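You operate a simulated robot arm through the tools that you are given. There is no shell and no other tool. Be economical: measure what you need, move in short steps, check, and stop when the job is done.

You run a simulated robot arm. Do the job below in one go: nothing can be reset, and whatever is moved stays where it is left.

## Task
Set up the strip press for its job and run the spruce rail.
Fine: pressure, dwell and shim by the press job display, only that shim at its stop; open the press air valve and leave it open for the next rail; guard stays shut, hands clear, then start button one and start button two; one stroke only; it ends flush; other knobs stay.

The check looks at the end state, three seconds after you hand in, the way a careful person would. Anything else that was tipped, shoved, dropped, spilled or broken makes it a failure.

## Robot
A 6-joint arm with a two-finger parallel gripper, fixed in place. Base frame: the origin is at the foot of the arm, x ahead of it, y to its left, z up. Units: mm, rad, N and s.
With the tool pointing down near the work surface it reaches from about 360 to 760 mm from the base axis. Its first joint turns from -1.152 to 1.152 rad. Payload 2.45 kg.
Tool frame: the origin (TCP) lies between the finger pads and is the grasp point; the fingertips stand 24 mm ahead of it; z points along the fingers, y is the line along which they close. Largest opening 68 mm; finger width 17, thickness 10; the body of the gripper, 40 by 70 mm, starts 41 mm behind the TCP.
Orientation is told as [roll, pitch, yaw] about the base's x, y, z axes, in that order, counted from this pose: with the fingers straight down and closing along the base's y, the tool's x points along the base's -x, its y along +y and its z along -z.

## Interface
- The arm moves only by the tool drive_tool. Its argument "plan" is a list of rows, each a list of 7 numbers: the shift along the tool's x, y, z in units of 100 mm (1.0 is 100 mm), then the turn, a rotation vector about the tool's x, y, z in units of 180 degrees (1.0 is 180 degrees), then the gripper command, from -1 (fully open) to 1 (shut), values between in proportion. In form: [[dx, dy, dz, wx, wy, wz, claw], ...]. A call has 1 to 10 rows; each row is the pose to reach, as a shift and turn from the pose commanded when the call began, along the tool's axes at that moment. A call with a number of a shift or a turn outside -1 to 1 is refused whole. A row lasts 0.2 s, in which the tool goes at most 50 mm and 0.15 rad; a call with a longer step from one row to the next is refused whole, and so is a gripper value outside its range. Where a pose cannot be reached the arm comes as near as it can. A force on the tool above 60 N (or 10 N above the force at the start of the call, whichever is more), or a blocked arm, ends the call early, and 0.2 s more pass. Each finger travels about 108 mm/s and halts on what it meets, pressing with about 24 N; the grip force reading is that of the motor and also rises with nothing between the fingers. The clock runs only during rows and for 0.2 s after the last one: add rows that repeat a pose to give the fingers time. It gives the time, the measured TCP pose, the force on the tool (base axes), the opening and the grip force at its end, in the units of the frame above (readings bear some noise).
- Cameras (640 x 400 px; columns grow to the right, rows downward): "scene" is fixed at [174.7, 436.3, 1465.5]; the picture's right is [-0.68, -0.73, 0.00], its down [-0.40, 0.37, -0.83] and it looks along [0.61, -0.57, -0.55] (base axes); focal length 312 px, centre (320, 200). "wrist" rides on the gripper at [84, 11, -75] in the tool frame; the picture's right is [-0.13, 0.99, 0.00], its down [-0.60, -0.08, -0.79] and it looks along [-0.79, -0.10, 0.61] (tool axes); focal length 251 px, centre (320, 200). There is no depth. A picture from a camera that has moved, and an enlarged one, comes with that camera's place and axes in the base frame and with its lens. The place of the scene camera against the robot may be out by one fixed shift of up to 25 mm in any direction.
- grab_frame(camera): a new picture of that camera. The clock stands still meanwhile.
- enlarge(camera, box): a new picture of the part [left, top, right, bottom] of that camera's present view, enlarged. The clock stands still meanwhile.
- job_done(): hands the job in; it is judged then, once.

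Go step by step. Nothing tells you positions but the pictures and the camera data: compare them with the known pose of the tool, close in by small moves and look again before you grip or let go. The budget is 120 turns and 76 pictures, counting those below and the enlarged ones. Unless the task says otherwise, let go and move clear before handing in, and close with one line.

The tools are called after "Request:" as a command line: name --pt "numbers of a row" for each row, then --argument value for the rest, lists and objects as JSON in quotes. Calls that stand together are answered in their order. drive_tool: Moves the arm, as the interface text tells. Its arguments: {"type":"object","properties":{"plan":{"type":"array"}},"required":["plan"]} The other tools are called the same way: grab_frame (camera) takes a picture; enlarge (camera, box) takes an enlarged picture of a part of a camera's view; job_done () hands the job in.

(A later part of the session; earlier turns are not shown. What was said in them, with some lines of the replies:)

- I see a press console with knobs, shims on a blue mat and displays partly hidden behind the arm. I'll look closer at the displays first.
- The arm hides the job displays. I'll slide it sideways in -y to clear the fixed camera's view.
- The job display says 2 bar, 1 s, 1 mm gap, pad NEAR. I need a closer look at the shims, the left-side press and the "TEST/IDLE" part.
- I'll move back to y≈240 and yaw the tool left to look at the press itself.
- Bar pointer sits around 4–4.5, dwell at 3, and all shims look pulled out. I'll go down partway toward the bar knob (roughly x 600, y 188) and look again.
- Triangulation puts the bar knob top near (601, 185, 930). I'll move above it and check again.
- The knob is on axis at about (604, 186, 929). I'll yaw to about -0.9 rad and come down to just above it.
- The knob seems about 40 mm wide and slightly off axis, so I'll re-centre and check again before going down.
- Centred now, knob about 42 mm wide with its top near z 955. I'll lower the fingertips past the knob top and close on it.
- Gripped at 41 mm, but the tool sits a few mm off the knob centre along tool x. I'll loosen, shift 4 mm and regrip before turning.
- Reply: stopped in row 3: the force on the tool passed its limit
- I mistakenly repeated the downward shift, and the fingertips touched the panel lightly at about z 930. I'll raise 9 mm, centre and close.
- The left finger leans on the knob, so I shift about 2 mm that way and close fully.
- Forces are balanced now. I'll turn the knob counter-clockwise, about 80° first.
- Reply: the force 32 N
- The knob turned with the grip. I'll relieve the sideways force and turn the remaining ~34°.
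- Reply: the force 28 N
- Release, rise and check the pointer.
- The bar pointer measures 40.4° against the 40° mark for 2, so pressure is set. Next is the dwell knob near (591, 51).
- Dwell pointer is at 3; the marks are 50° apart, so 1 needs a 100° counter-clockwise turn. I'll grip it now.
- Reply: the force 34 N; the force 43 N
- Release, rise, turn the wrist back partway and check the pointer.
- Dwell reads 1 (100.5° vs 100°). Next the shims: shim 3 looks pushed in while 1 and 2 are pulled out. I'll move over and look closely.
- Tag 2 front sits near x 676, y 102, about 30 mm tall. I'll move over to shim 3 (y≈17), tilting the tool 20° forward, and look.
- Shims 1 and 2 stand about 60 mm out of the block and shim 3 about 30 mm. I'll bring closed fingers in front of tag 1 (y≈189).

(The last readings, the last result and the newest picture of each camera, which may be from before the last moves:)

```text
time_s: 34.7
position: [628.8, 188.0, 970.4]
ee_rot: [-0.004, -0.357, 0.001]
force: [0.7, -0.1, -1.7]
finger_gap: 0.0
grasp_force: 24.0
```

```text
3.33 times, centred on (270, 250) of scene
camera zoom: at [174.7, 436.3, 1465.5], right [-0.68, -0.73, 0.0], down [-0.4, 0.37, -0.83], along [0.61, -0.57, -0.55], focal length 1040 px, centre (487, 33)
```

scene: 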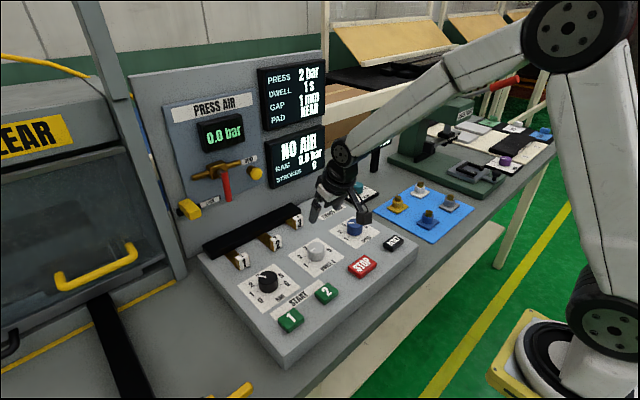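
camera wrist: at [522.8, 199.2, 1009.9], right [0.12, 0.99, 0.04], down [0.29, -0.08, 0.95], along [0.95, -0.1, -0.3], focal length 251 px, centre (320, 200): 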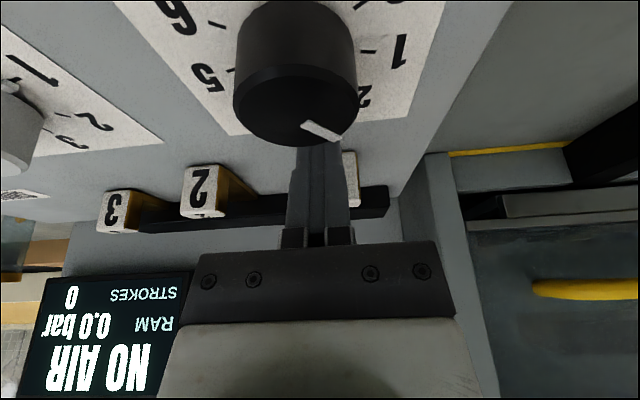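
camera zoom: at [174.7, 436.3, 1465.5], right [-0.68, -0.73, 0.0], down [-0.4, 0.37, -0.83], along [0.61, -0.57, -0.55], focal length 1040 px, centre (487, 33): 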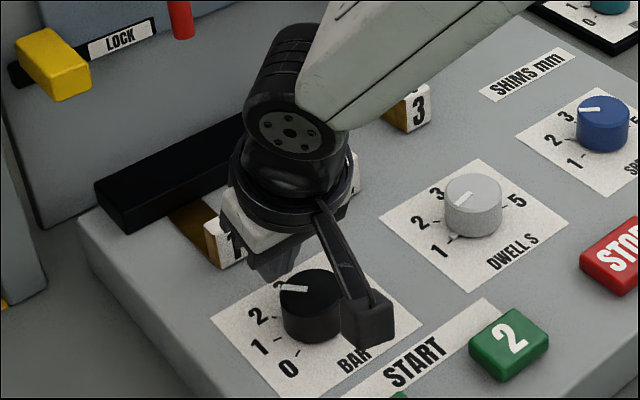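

Tag 1 is centred around y≈194, so I'll shift 6 mm, lower slightly and push forward in small steps, watching force.

Request:
drive_tool --pt "0.025 0.06 0.066 0 0 0 1" --pt "-0.16 0.06 0.136 0 0 0 1" --pt "-0.256 0.06 0.171 0 0 0 1" --pt "-0.35 0.06 0.206 0 0 0 1" --pt "-0.44 0.06 0.241 0 0 0 1" --pt "-0.44 0.06 0.241 0 0 0 1"

Request:
grab_frame --camera "wrist"

```text
time_s: 36.1
position: [676.2, 193.7, 961.8]
ee_rot: [-0.002, -0.356, 0.003]
force: [-0.9, 0.2, 0.1]
finger_gap: 0.0
grasp_force: 23.9
```

```text
33 pictures are left
camera wrist: at [572.1, 205.2, 999.7], right [0.12, 0.99, 0.04], down [0.29, -0.08, 0.95], along [0.95, -0.1, -0.3], focal length 251 px, centre (320, 200)
```

wrist: 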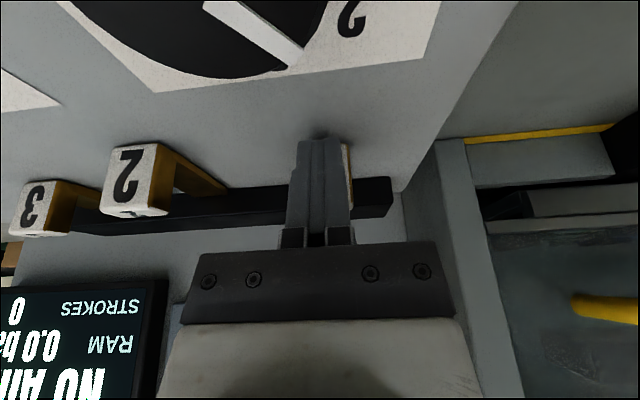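

Request:
enlarge --camera "scene" --box '[190, 190, 350, 310]'

```text
3.33 times, centred on (270, 250) of scene
camera zoom: at [174.7, 436.3, 1465.5], right [-0.68, -0.73, 0.0], down [-0.4, 0.37, -0.83], along [0.61, -0.57, -0.55], focal length 1040 px, centre (487, 33)
```

zoom: 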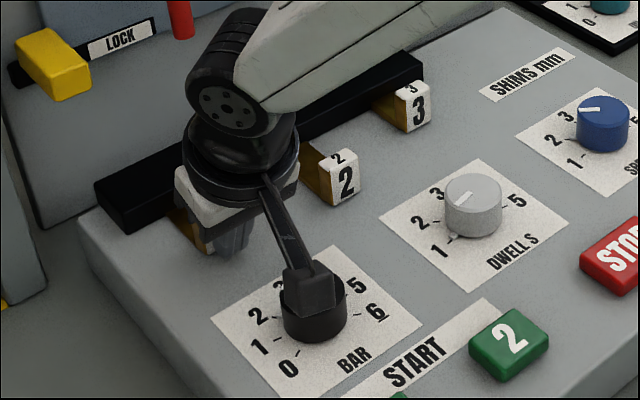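

The tag is moving with low friction, and the valve handle sits further back near x≈795, so there's room. I'll keep pushing in small steps.

Request:
drive_tool --pt "-0.075 0 0.028 0 0 0 1" --pt "-0.15 0 0.056 0 0 0 1" --pt "-0.225 0 0.084 0 0 0 1" --pt "-0.3 0 0.112 0 0 0 1" --pt "-0.375 0 0.14 0 0 0 1" --pt "-0.45 0 0.168 0 0 0 1"

Request:
grab_frame --camera "wrist"

```text
time_s: 36.9
position: [690.6, 196.6, 956.4]
ee_rot: [-0.011, -0.327, 0.007]
force: [-26.5, 1.0, 5.6]
finger_gap: 0.0
grasp_force: 23.6
stopped in row 4: the force on the tool passed its limit (the readings are from after the stop); the commanded pose is now the measured one
```

```text
31 pictures are left
camera wrist: at [586.8, 206.9, 998.8], right [0.12, 0.99, 0.03], down [0.32, -0.07, 0.95], along [0.94, -0.1, -0.32], focal length 251 px, centre (320, 200)
```

wrist: 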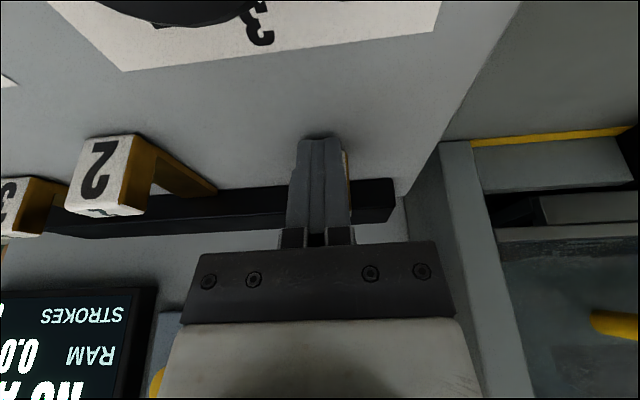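

It hit a firm stop about 30 mm in, matching where shim 3 sits. I'll back off, rise and check.

Request:
drive_tool --pt "0.19 0 -0.064 0 0 0 1" --pt "0.38 0 -0.128 0 0 0 1" --pt "0.28 0 -0.41 0 0 0 1" --pt "0.28 -0.2 -0.6 0 0 0 0" --pt "0.28 -0.6 -0.6 0 0 0 -0.3" --pt "0.28 -1.0 -0.6 0 0 0 -0.6" --pt "0.28 -1.0 -0.6 0 0 0 -0.6"

Request:
grab_frame --camera "wrist"

Request:
enlarge --camera "scene" --box '[190, 190, 350, 310]'

```text
time_s: 38.5
position: [648.9, 97.3, 1002.2]
ee_rot: [-0.01, -0.334, 0.004]
force: [-0.1, 0.1, 0.9]
finger_gap: 54.4
grasp_force: 0.0
```

```text
30 pictures are left
camera wrist: at [543.5, 108.0, 1044.2], right [0.12, 0.99, 0.03], down [0.31, -0.07, 0.95], along [0.94, -0.1, -0.32], focal length 251 px, centre (320, 200)
```

wrist: 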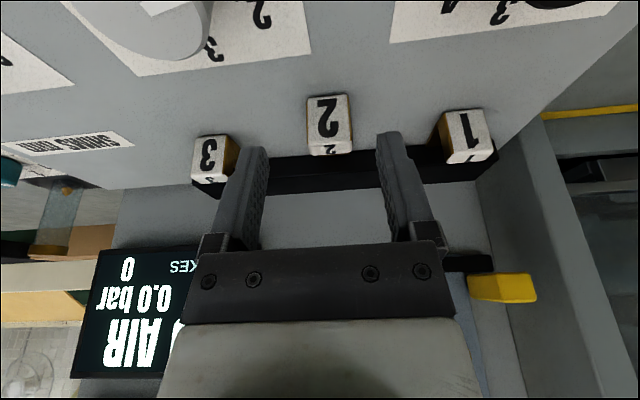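

```text
3.33 times, centred on (270, 250) of scene
camera zoom: at [174.7, 436.2, 1465.5], right [-0.68, -0.73, 0.0], down [-0.4, 0.37, -0.83], along [0.61, -0.57, -0.55], focal length 1040 px, centre (487, 33)
```

zoom: 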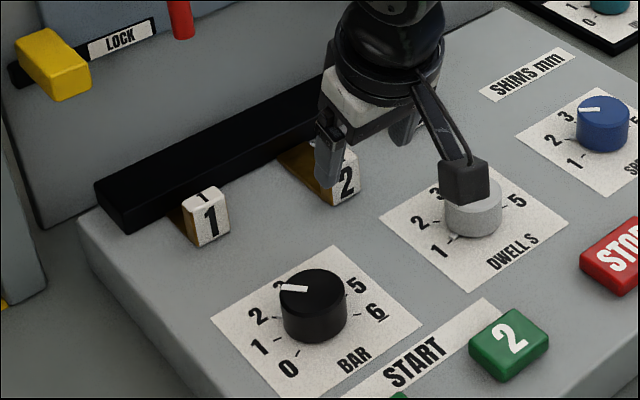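

Shim 1 is now in at its stop. Next I'll bring the open fingers over tag 3 (y≈11, x≈706) and check alignment.

Request:
drive_tool --pt "0 -0.43 0 0 0 0 -0.7" --pt "0 -0.86 0 0 0 0 -0.7" --pt "-0.27 -0.86 0.094 0 0 0 -0.7" --pt "-0.539 -0.86 0.187 0 0 0 -0.7" --pt "-0.539 -0.86 0.187 0 0 0 -0.7"

Request:
grab_frame --camera "wrist"

```text
time_s: 39.7
position: [703.5, 8.7, 1007.8]
ee_rot: [-0.008, -0.335, 0.003]
force: [-0.1, 0.1, 0.1]
finger_gap: 57.8
grasp_force: 0.0
```

```text
28 pictures are left
camera wrist: at [598.3, 21.1, 1049.9], right [0.12, 0.99, 0.03], down [0.31, -0.07, 0.95], along [0.94, -0.1, -0.32], focal length 251 px, centre (320, 200)
```

wrist: 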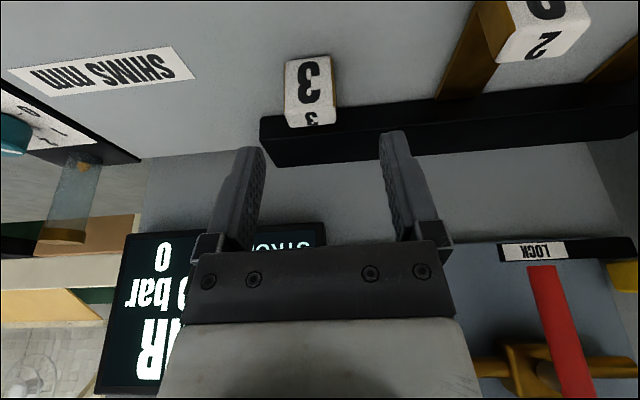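

Request:
drive_tool --pt "0.02 -0.02 0.15 0 0 0 -0.7" --pt "0.06 -0.02 0.3 0 0 0 -0.7" --pt "0.1 -0.02 0.43 0 0 0 -0.7" --pt "0.1 -0.02 0.43 0 0 0 -0.7"

Request:
grab_frame --camera "wrist"

```text
time_s: 40.7
position: [708.1, 8.7, 963.9]
ee_rot: [-0.01, -0.334, 0.003]
force: [-0.7, 0.1, -0.3]
finger_gap: 57.7
grasp_force: 0.1
```

```text
27 pictures are left
camera wrist: at [604.7, 18.7, 1005.1], right [0.12, 0.99, 0.03], down [0.31, -0.07, 0.95], along [0.94, -0.1, -0.32], focal length 251 px, centre (320, 200)
```

wrist: 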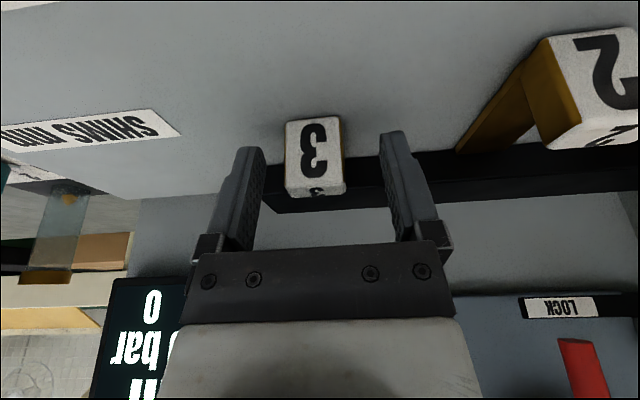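

The tag is between the fingers. I'll close and pull it back about 29 mm to match shim 2.

Request:
drive_tool --pt "0 -0.01 0 0 0 0 -0.2" --pt "0 -0.01 0 0 0 0 0.3" --pt "0 -0.01 0 0 0 0 0.6" --pt "0 -0.01 0 0 0 0 0.6"

Request:
drive_tool --pt "0.07 0 -0.024 0 0 0 0.6" --pt "0.14 0 -0.048 0 0 0 0.6" --pt "0.21 0 -0.072 0 0 0 0.6" --pt "0.274 0 -0.095 0 0 0 0.6" --pt "0.274 0 -0.095 0 0 0 0.6"

Request:
grab_frame --camera "wrist"

```text
time_s: 41.7
position: [709.7, 5.5, 963.5]
ee_rot: [-0.009, -0.336, 0.005]
force: [1.0, -8.4, 1.1]
finger_gap: 27.5
grasp_force: 42.4
```

```text
time_s: 42.9
position: [681.6, 3.8, 963.8]
ee_rot: [-0.008, -0.338, 0.003]
force: [-2.0, -13.1, 0.2]
finger_gap: 27.3
grasp_force: 41.8
```

```text
26 pictures are left
camera wrist: at [576.0, 16.6, 1005.0], right [0.12, 0.99, 0.03], down [0.31, -0.07, 0.95], along [0.94, -0.1, -0.31], focal length 251 px, centre (320, 200)
```

wrist: 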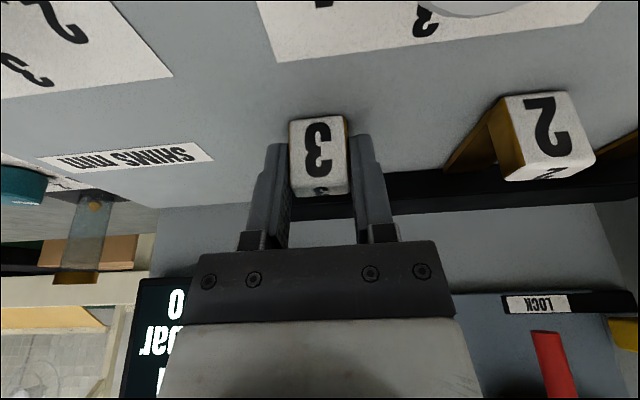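

Request:
drive_tool --pt "0 0 0 0 0 0 0.1" --pt "0 0 0 0 0 0 -0.4" --pt "0 0 0 0 0 0 -0.4" --pt "-0.1 0 -0.28 0 0 0 -0.4" --pt "-0.05 0.3 -0.57 0 0 0 -0.4" --pt "0.1 0.7 -0.7 0 0 0 -0.4" --pt "0.2 0.95 -0.8 0 0 0 -0.4" --pt "0.2 0.95 -0.8 0 0 0 -0.4"

Request:
grab_frame --camera "wrist"

Request:
enlarge --camera "scene" --box '[170, 130, 350, 300]'

```text
time_s: 44.7
position: [636.5, 101.4, 1028.7]
ee_rot: [-0.009, -0.336, 0.007]
force: [0.1, 0.2, -1.2]
finger_gap: 47.5
grasp_force: 0.1
```

```text
25 pictures are left
camera wrist: at [531.9, 111.8, 1070.2], right [0.12, 0.99, 0.03], down [0.31, -0.07, 0.95], along [0.94, -0.1, -0.32], focal length 251 px, centre (320, 200)
```

wrist: 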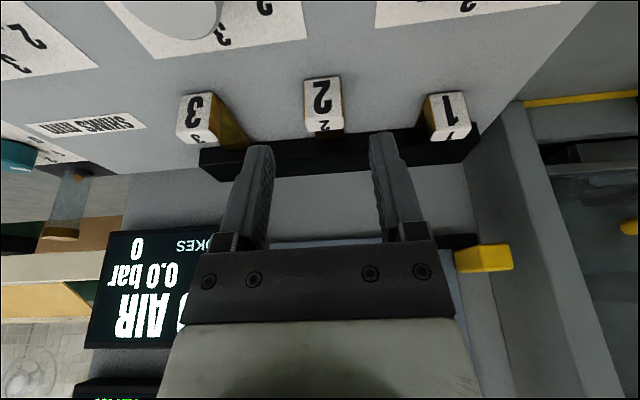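

```text
2.35 times, centred on (260, 215) of scene
camera zoom: at [174.7, 436.3, 1465.5], right [-0.68, -0.73, 0.0], down [-0.4, 0.37, -0.83], along [0.61, -0.57, -0.55], focal length 734 px, centre (461, 165)
```

zoom: 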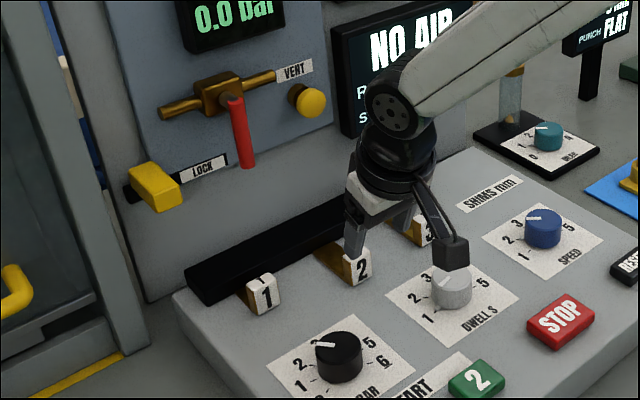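

Shims 2 and 3 are out and shim 1 is in. The yellow lock slider looks parked clear of the lever, so next I'll tilt the tool forward and look at the valve lever.

Request:
drive_tool --pt "-0.05 0.05 -0.34 0 0 0 -0.4" --pt "-0.14 0.1 -0.34 0 -0.045 0 0.3" --pt "-0.24 0.2 -0.34 0 -0.09 0 1" --pt "-0.34 0.3 -0.34 0 -0.135 0 1" --pt "-0.44 0.3 -0.34 0 -0.18 0 1" --pt "-0.54 0.3 -0.34 0 -0.225 0 1" --pt "-0.54 0.3 -0.34 0 -0.255 0 1" --pt "-0.54 0.3 -0.34 0 -0.255 0 1"

Request:
grab_frame --camera "wrist"

Request:
enlarge --camera "scene" --box '[150, 90, 350, 250]'

```text
time_s: 46.5
position: [676.8, 132.0, 1080.1]
ee_rot: [-0.018, -1.137, 0.017]
force: [-0.2, -0.4, -0.1]
finger_gap: 0.0
grasp_force: 23.5
```

```text
23 pictures are left
camera wrist: at [573.5, 142.4, 1034.0], right [0.05, 0.99, 0.11], down [-0.47, -0.07, 0.88], along [0.88, -0.1, 0.46], focal length 251 px, centre (320, 200)
```

wrist: 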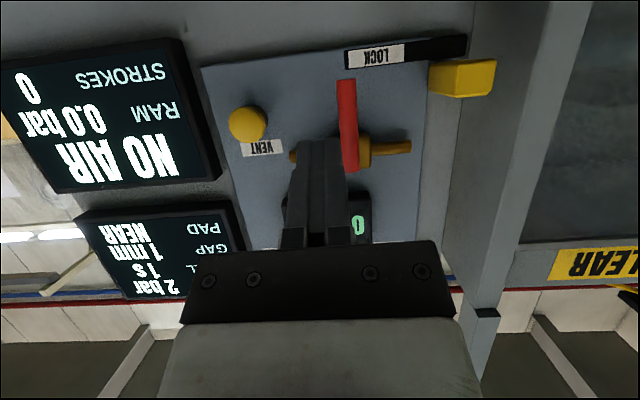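

```text
2.50 times, centred on (250, 170) of scene
camera zoom: at [174.7, 436.3, 1465.5], right [-0.68, -0.73, 0.0], down [-0.4, 0.37, -0.83], along [0.61, -0.57, -0.55], focal length 780 px, centre (495, 275)
```

zoom: 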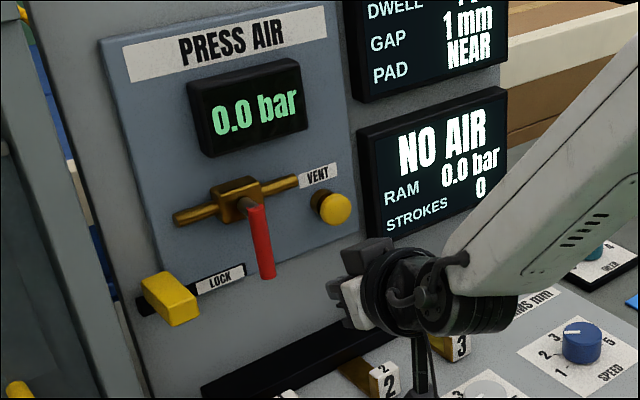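

The lever tip is near (795, 151, 1046) with its pivot near z 1119; the lock slider sits left at y≈237, clear. I'll put closed fingers beside the lever on its -y side.

Request:
drive_tool --pt "-0.1 -0.06 0.24 0 0 0 1" --pt "-0.2 -0.06 0.48 0 0 0 1" --pt "-0.3 -0.06 0.72 0 0 0 1" --pt "-0.396 -0.06 0.962 0 0 0 1" --pt "-0.396 -0.06 0.962 0 0 0 1"

Request:
grab_frame --camera "wrist"

Request:
enlarge --camera "scene" --box '[150, 110, 310, 230]'

```text
time_s: 47.7
position: [779.3, 128.1, 1075.3]
ee_rot: [-0.02, -1.136, 0.018]
force: [0.7, -0.4, -0.3]
finger_gap: 0.0
grasp_force: 23.9
```

```text
21 pictures are left
camera wrist: at [675.7, 138.5, 1029.0], right [0.05, 0.99, 0.11], down [-0.47, -0.07, 0.88], along [0.88, -0.1, 0.46], focal length 251 px, centre (320, 200)
```

wrist: 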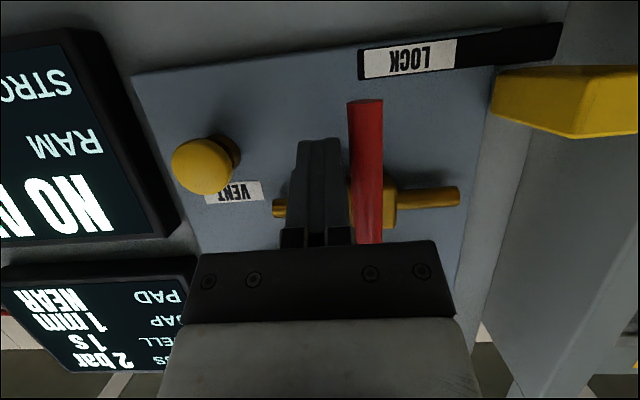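

```text
3.33 times, centred on (230, 170) of scene
camera zoom: at [174.7, 436.3, 1465.5], right [-0.68, -0.73, 0.0], down [-0.4, 0.37, -0.83], along [0.61, -0.57, -0.55], focal length 1040 px, centre (620, 300)
```

zoom: 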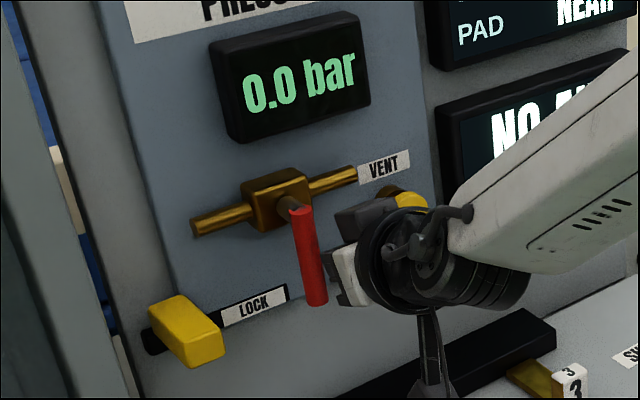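

The fingers are beside the red rod. I'll push it left along its arc, first about 40°, then see whether it moves freely.

Request:
drive_tool --pt "0.01 0.04 0.004 0 0 0 1" --pt "0.02 0.13 0.01 0 0 0 1" --pt "0.036 0.22 0.017 0 0 0 1" --pt "0.03 0.31 0.01 0 0 0 1" --pt "0.0 0.4 0.0 0 0 0 1"

Request:
grab_frame --camera "wrist"

```text
time_s: 48.9
position: [779.5, 166.0, 1077.8]
ee_rot: [-0.022, -1.136, 0.021]
force: [-0.8, -1.8, -0.4]
finger_gap: 0.0
grasp_force: 23.5
```

```text
19 pictures are left
camera wrist: at [675.6, 177.1, 1030.7], right [0.05, 0.99, 0.11], down [-0.46, -0.07, 0.88], along [0.88, -0.1, 0.46], focal length 251 px, centre (320, 200)
```

wrist: 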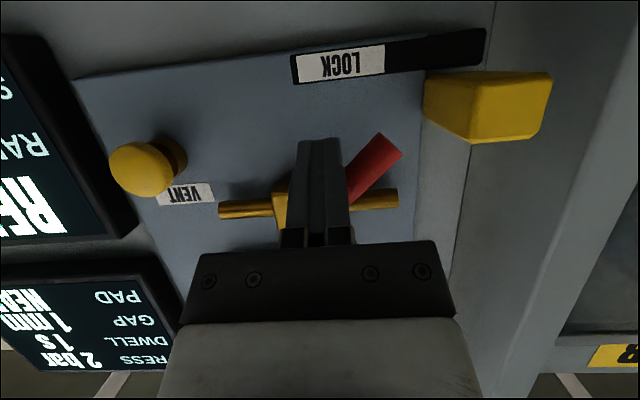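

The lever follows and the display has changed to "RE…". I'll continue to fully open.

Request:
drive_tool --pt "-0.04 0.085 -0.018 0 0 0 1" --pt "-0.085 0.16 -0.039 0 0 0 1" --pt "-0.145 0.22 -0.067 0 0 0 1" --pt "-0.214 0.275 -0.099 0 0 0 1" --pt "-0.29 0.313 -0.134 0 0 0 1" --pt "-0.33 0.33 -0.153 0 0 0 1" --pt "-0.33 0.33 -0.153 0 0 0 1"

Request:
enlarge --camera "scene" --box '[150, 60, 330, 230]'

```text
time_s: 50.5
position: [777.8, 199.7, 1105.7]
ee_rot: [-0.029, -1.121, 0.028]
force: [-7.1, -7.2, -26.7]
finger_gap: 0.0
grasp_force: 23.4
```

```text
2.35 times, centred on (240, 145) of scene
camera zoom: at [175.2, 436.2, 1465.5], right [-0.68, -0.73, 0.0], down [-0.4, 0.37, -0.83], along [0.61, -0.57, -0.55], focal length 734 px, centre (508, 329)
```

zoom: 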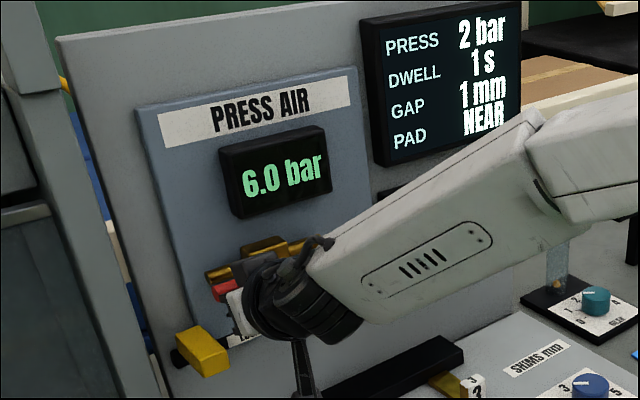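

Air reads 6.0 bar and the lever is against its stop. I'll back away: slightly down, then straight back.

Request:
drive_tool --pt "0.13 -0.03 0.06 0 0 0 1" --pt "0.26 -0.03 -0.22 0 0 0 1" --pt "0.39 -0.03 -0.5 0 0 0 1" --pt "0.5 -0.03 -0.8 0 0 0 1" --pt "0.5 -0.03 -0.8 0 0 0 1"

Request:
grab_frame --camera "wrist"

Request:
enlarge --camera "scene" --box '[150, 60, 330, 230]'

```text
time_s: 51.7
position: [682.1, 195.2, 1104.2]
ee_rot: [-0.019, -1.139, 0.019]
force: [0.1, -0.6, -0.4]
finger_gap: 0.4
grasp_force: 23.5
```

```text
17 pictures are left
camera wrist: at [578.8, 206.8, 1056.6], right [0.05, 0.99, 0.11], down [-0.47, -0.07, 0.88], along [0.88, -0.1, 0.46], focal length 251 px, centre (320, 200)
```

wrist: 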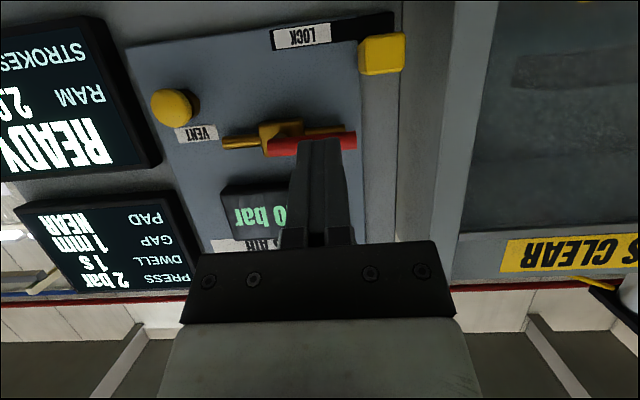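

```text
2.35 times, centred on (240, 145) of scene
camera zoom: at [174.7, 436.3, 1465.5], right [-0.68, -0.73, 0.0], down [-0.4, 0.37, -0.83], along [0.61, -0.57, -0.55], focal length 734 px, centre (508, 329)
```

zoom: 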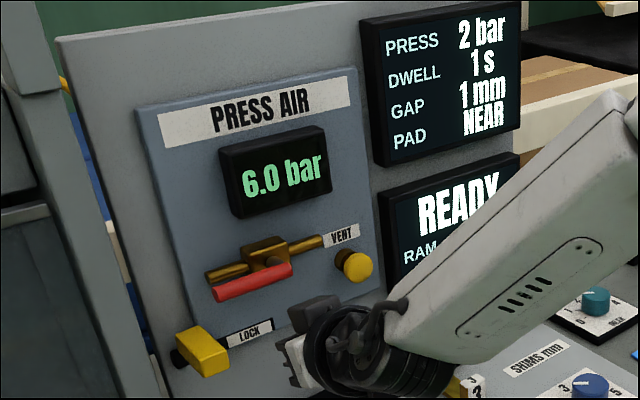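

The press shows READY. I'll check the RAM reading to verify the pressure setting.

Request:
enlarge --camera "wrist" --box '[0, 0, 200, 300]'

```text
1.33 times, centred on (100, 150) of wrist
camera zoom: at [578.8, 206.8, 1056.6], right [0.05, 0.99, 0.11], down [-0.47, -0.07, 0.88], along [0.88, -0.1, 0.46], focal length 335 px, centre (613, 267)
```

zoom: 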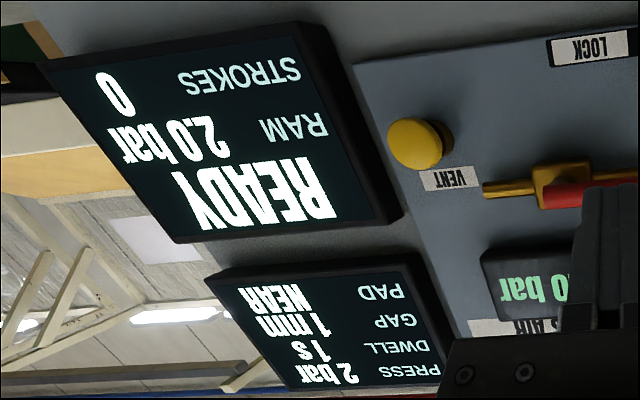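

RAM shows 2.0 bar, so pressure is right. Before the stroke I'll back off and look into the guarded press to understand "PAD NEAR" and the rail.

Request:
drive_tool --pt "-0.02 0.1 -0.24 0 0.045 0 1" --pt "-0.05 0.2 -0.48 0 0.09 0 1" --pt "-0.08 0.3 -0.72 0 0.135 0 1" --pt "-0.118 0.4 -0.936 0 0.18 0 1" --pt "-0.118 0.5 -0.936 0 0.225 0 1" --pt "-0.118 0.6 -0.936 0 0.25 0 1" --pt "-0.118 0.6 -0.936 0 0.25 0 1"

Request:
drive_tool --pt "0.4 0.3 0 0 0 -0.04 1" --pt "0.8 0.5 0 0 0 -0.04 1" --pt "1.0 0.5 0 0 0 -0.04 1" --pt "1.0 0.5 0 0 0 -0.04 1"

Request:
grab_frame --camera "wrist"

```text
time_s: 53.3
position: [607.0, 257.3, 1148.5]
ee_rot: [-0.008, -0.349, 0.004]
force: [0.6, 0.1, 0.7]
finger_gap: 0.2
grasp_force: 23.0
```

```text
time_s: 54.3
position: [509.5, 306.7, 1118.0]
ee_rot: [-0.053, -0.347, 0.136]
force: [0.6, 0.3, 0.0]
finger_gap: 0.1
grasp_force: 24.0
```

```text
14 pictures are left
camera wrist: at [404.0, 307.3, 1156.9], right [0.0, 1.0, -0.01], down [0.3, 0.01, 0.95], along [0.95, 0.0, -0.3], focal length 251 px, centre (320, 200)
```

wrist: 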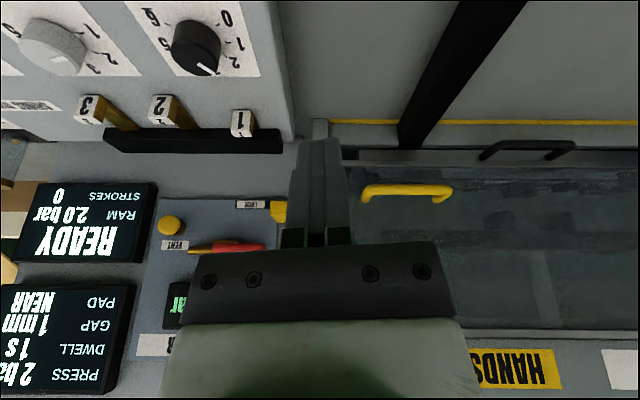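

Request:
enlarge --camera "wrist" --box '[340, 100, 640, 340]'

```text
1.67 times, centred on (490, 220) of wrist
camera zoom: at [404.0, 307.3, 1156.9], right [0.0, 1.0, -0.01], down [0.3, 0.01, 0.95], along [0.95, 0.0, -0.3], focal length 419 px, centre (37, 167)
```

zoom: 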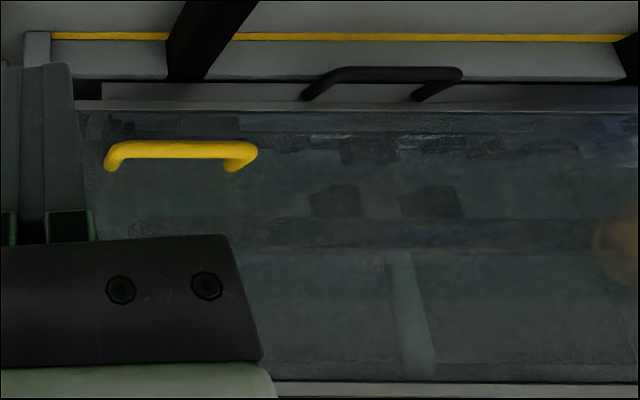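

The tray is closed, guard shut and panel READY. Now I'll go over the start buttons; first straighten the tool and look from above button 1.

Request:
drive_tool --pt "0 -0.4 0 0 0 0.04 1" --pt "0 -0.8 0 0 0 0.04 1" --pt "0 -1.0 0 0 0 0.04 1" --pt "0 -1.0 0 0 0 0.04 1"

Request:
drive_tool --pt "0 0 0.1 0 0.04 0 1" --pt "0 0 0.3 0 0.08 0 1" --pt "0 0 0.5 0 0.109 0 1" --pt "0 0 0.5 0 0.109 0 1"

Request:
grab_frame --camera "wrist"

```text
time_s: 55.3
position: [523.7, 205.3, 1120.7]
ee_rot: [-0.011, -0.351, 0.004]
force: [0.0, -0.3, -0.2]
finger_gap: 0.1
grasp_force: 23.7
```

```text
time_s: 56.3
position: [541.8, 206.1, 1072.1]
ee_rot: [-0.009, -0.007, 0.002]
force: [0.1, 0.3, 1.0]
finger_gap: 0.0
grasp_force: 23.5
```

```text
12 pictures are left
camera wrist: at [456.1, 217.4, 1145.9], right [0.13, 0.99, -0.01], down [0.6, -0.07, 0.8], along [0.79, -0.11, -0.6], focal length 251 px, centre (320, 200)
```

wrist: 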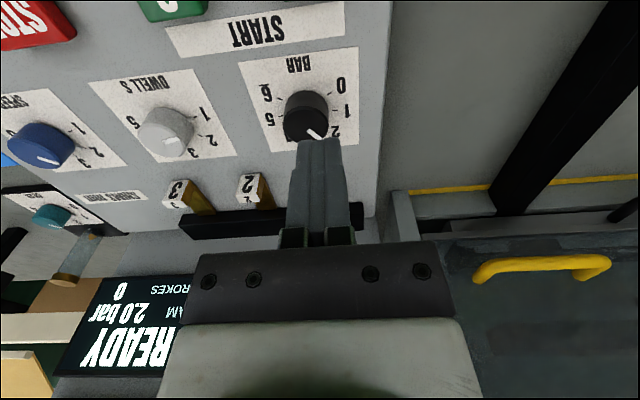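

Request:
drive_tool --pt "0.4 0 0 0 0.002 0 1" --pt "0.8 0 0 0 0.002 0 1" --pt "0.8 0 0 0 0.002 0 1"

Request:
grab_frame --camera "wrist"

```text
time_s: 57.1
position: [460.5, 207.1, 1074.7]
ee_rot: [-0.009, -0.003, 0.001]
force: [-0.4, 0.2, -0.6]
finger_gap: 0.0
grasp_force: 23.7
```

```text
11 pictures are left
camera wrist: at [374.8, 218.9, 1147.5], right [0.13, 0.99, -0.01], down [0.6, -0.07, 0.8], along [0.79, -0.11, -0.61], focal length 251 px, centre (320, 200)
```

wrist: 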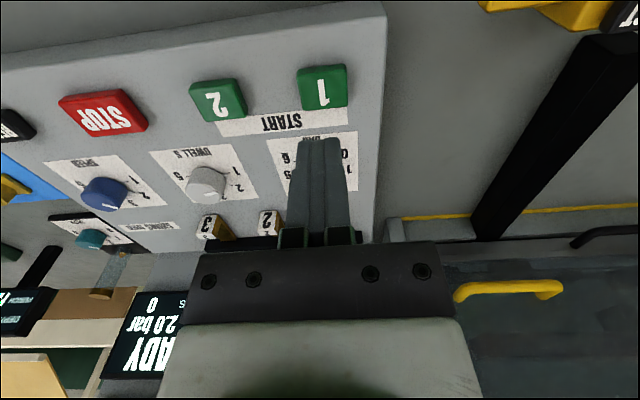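

Button 1 is at about (485, 205) and button 2 at (486, 112), each about 40 mm wide. I'll hover just above button 1.

Request:
drive_tool --pt "-0.12 -0.01 0.4 0 0 0 1" --pt "-0.245 -0.01 0.8 0 0 0 1" --pt "-0.245 -0.01 0.89 0 0 0 1" --pt "-0.245 -0.01 0.89 0 0 0 1"

Request:
grab_frame --camera "wrist"

```text
time_s: 58.1
position: [486.2, 205.6, 984.1]
ee_rot: [-0.008, -0.003, 0.002]
force: [-0.1, -0.6, 0.3]
finger_gap: 0.1
grasp_force: 23.0
```

```text
10 pictures are left
camera wrist: at [401.6, 217.4, 1057.1], right [0.13, 0.99, -0.01], down [0.6, -0.07, 0.8], along [0.79, -0.11, -0.61], focal length 251 px, centre (320, 200)
```

wrist: 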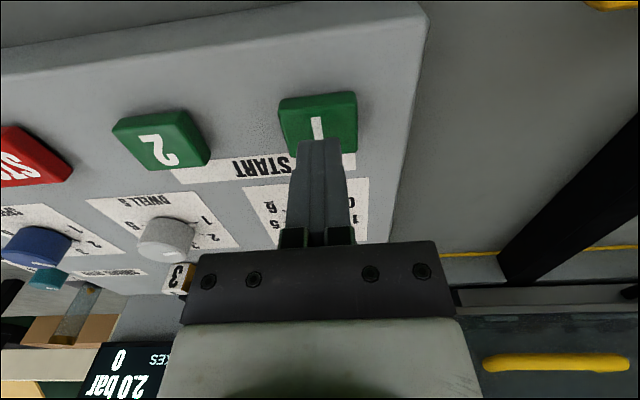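

Aligned. I'll press button 1 down gently and lift.

Request:
drive_tool --pt "0.02 0 0.08 0 0 0 1" --pt "0.02 0 0.13 0 0 0 1" --pt "0.02 0 0.17 0 0 0 1" --pt "0.02 0 0.2 0 0 0 1" --pt "0.02 0 0.22 0 0 0 1" --pt "0.02 0 0.22 0 0 0 1"

```text
time_s: 59.5
position: [484.6, 204.4, 963.0]
ee_rot: [-0.009, -0.004, 0.002]
force: [-1.8, -4.2, 10.8]
finger_gap: 0.1
grasp_force: 23.9
```

Contact at 11 N. I'll press a little deeper, then go straight on to button 2 and press it the same way.

Request:
drive_tool --pt "0 0 0.04 0 0 0 1" --pt "0 0 0.04 0 0 0 1" --pt "0 0 -0.22 0 0 0 1" --pt "0 -0.46 -0.22 0 0 0 1" --pt "0 -0.92 -0.22 0 0 0 1" --pt "0 -0.92 -0.12 0 0 0 1" --pt "0 -0.92 -0.02 0 0 0 1" --pt "0 -0.92 0.02 0 0 0 1" --pt "0 -0.92 0.04 0 0 0 1" --pt "0 -0.92 0.04 0 0 0 1"

Request:
grab_frame --camera "scene"

```text
time_s: 61.7
position: [483.5, 111.8, 960.9]
ee_rot: [-0.008, -0.002, 0.002]
force: [-14.1, -13.8, 34.3]
finger_gap: 0.0
grasp_force: 23.2
```

```text
9 pictures are left
```

scene: 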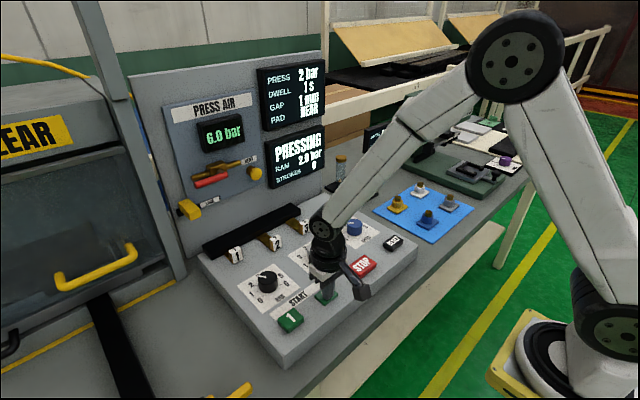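

It says PRESSING. I'll lift clear straight up and let the stroke finish.

Request:
drive_tool --pt "0 0 -0.4 0 0 0 1" --pt "0 0 -0.8 0 0 0 1" --pt "0 0 -1.0 0 0 0 1" --pt "0 0 -1.0 0 0 0 0" --pt "0 0 -1.0 0 0 0 0" --pt "0 0 -1.0 0 0 0 0" --pt "0 0 -1.0 0 0 0 0" --pt "0 0 -1.0 0 0 0 0" --pt "0 0 -1.0 0 0 0 0" --pt "0 0 -1.0 0 0 0 0"

Request:
grab_frame --camera "scene"

```text
time_s: 63.9
position: [483.6, 112.6, 1060.5]
ee_rot: [-0.009, -0.002, 0.002]
force: [-0.5, -0.2, -0.4]
finger_gap: 34.0
grasp_force: 0.0
```

```text
8 pictures are left
```

scene: 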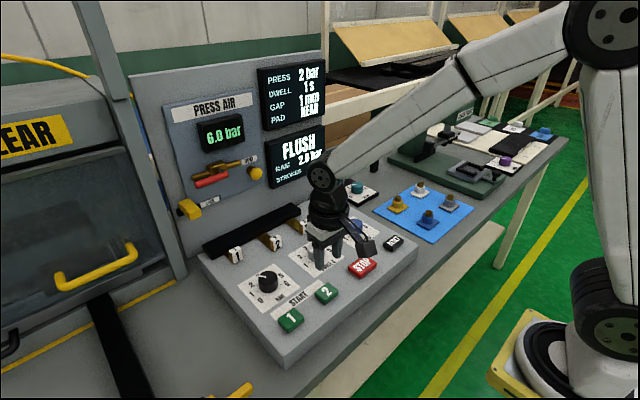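

The panel shows FLUSH. I'll rise further and verify the stroke count and settings.

Request:
drive_tool --pt "0.2 0 -0.4 0 0 0 0" --pt "0.4 0 -0.8 0 0 0 0" --pt "0.6 -0.3 -1.0 0 0 0 0" --pt "0.6 -0.6 -1.0 0 0 0 0" --pt "0.6 -0.6 -1.0 0 0 0 0"

Request:
enlarge --camera "scene" --box '[170, 60, 430, 340]'

Request:
enlarge --camera "scene" --box '[190, 190, 390, 320]'

```text
time_s: 65.1
position: [424.9, 54.1, 1159.6]
ee_rot: [-0.008, -0.001, 0.001]
force: [0.1, -0.1, 1.1]
finger_gap: 33.6
grasp_force: 0.0
```

```text
1.43 times, centred on (300, 200) of scene
camera zoom: at [174.7, 436.3, 1465.5], right [-0.68, -0.73, 0.0], down [-0.4, 0.37, -0.83], along [0.61, -0.57, -0.55], focal length 446 px, centre (349, 200)
```

zoom: 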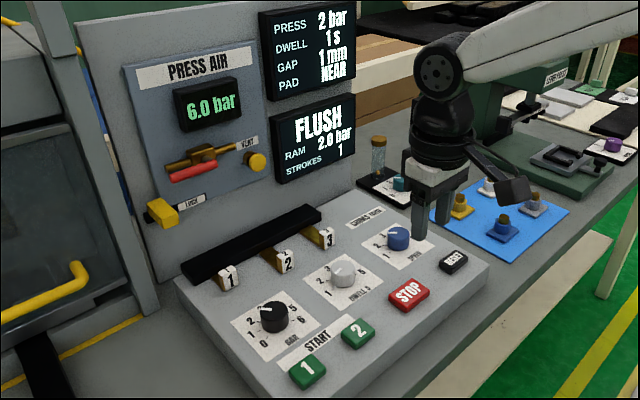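

```text
3.08 times, centred on (290, 255) of scene
camera zoom: at [174.7, 436.3, 1465.5], right [-0.68, -0.73, 0.0], down [-0.4, 0.37, -0.83], along [0.61, -0.57, -0.55], focal length 960 px, centre (412, 31)
```

zoom: 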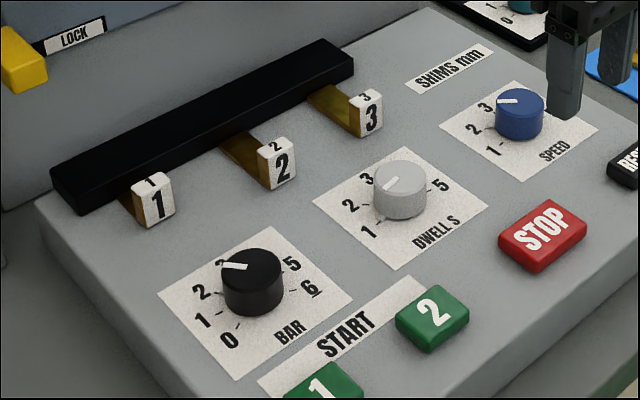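

The panel shows FLUSH, RAM 2.0 bar and STROKES 1. Only shim 1 is at its stop, the air valve is open, the guard is shut and the arm is clear, so I'm handing in.

Request:
job_done

```text
The job is handed in.
```

The spruce rail was pressed in one stroke and the panel reads FLUSH: 2 bar, 1 s dwell, only the 1 mm shim at its stop, air valve left open, guard shut and the speed knob untouched.
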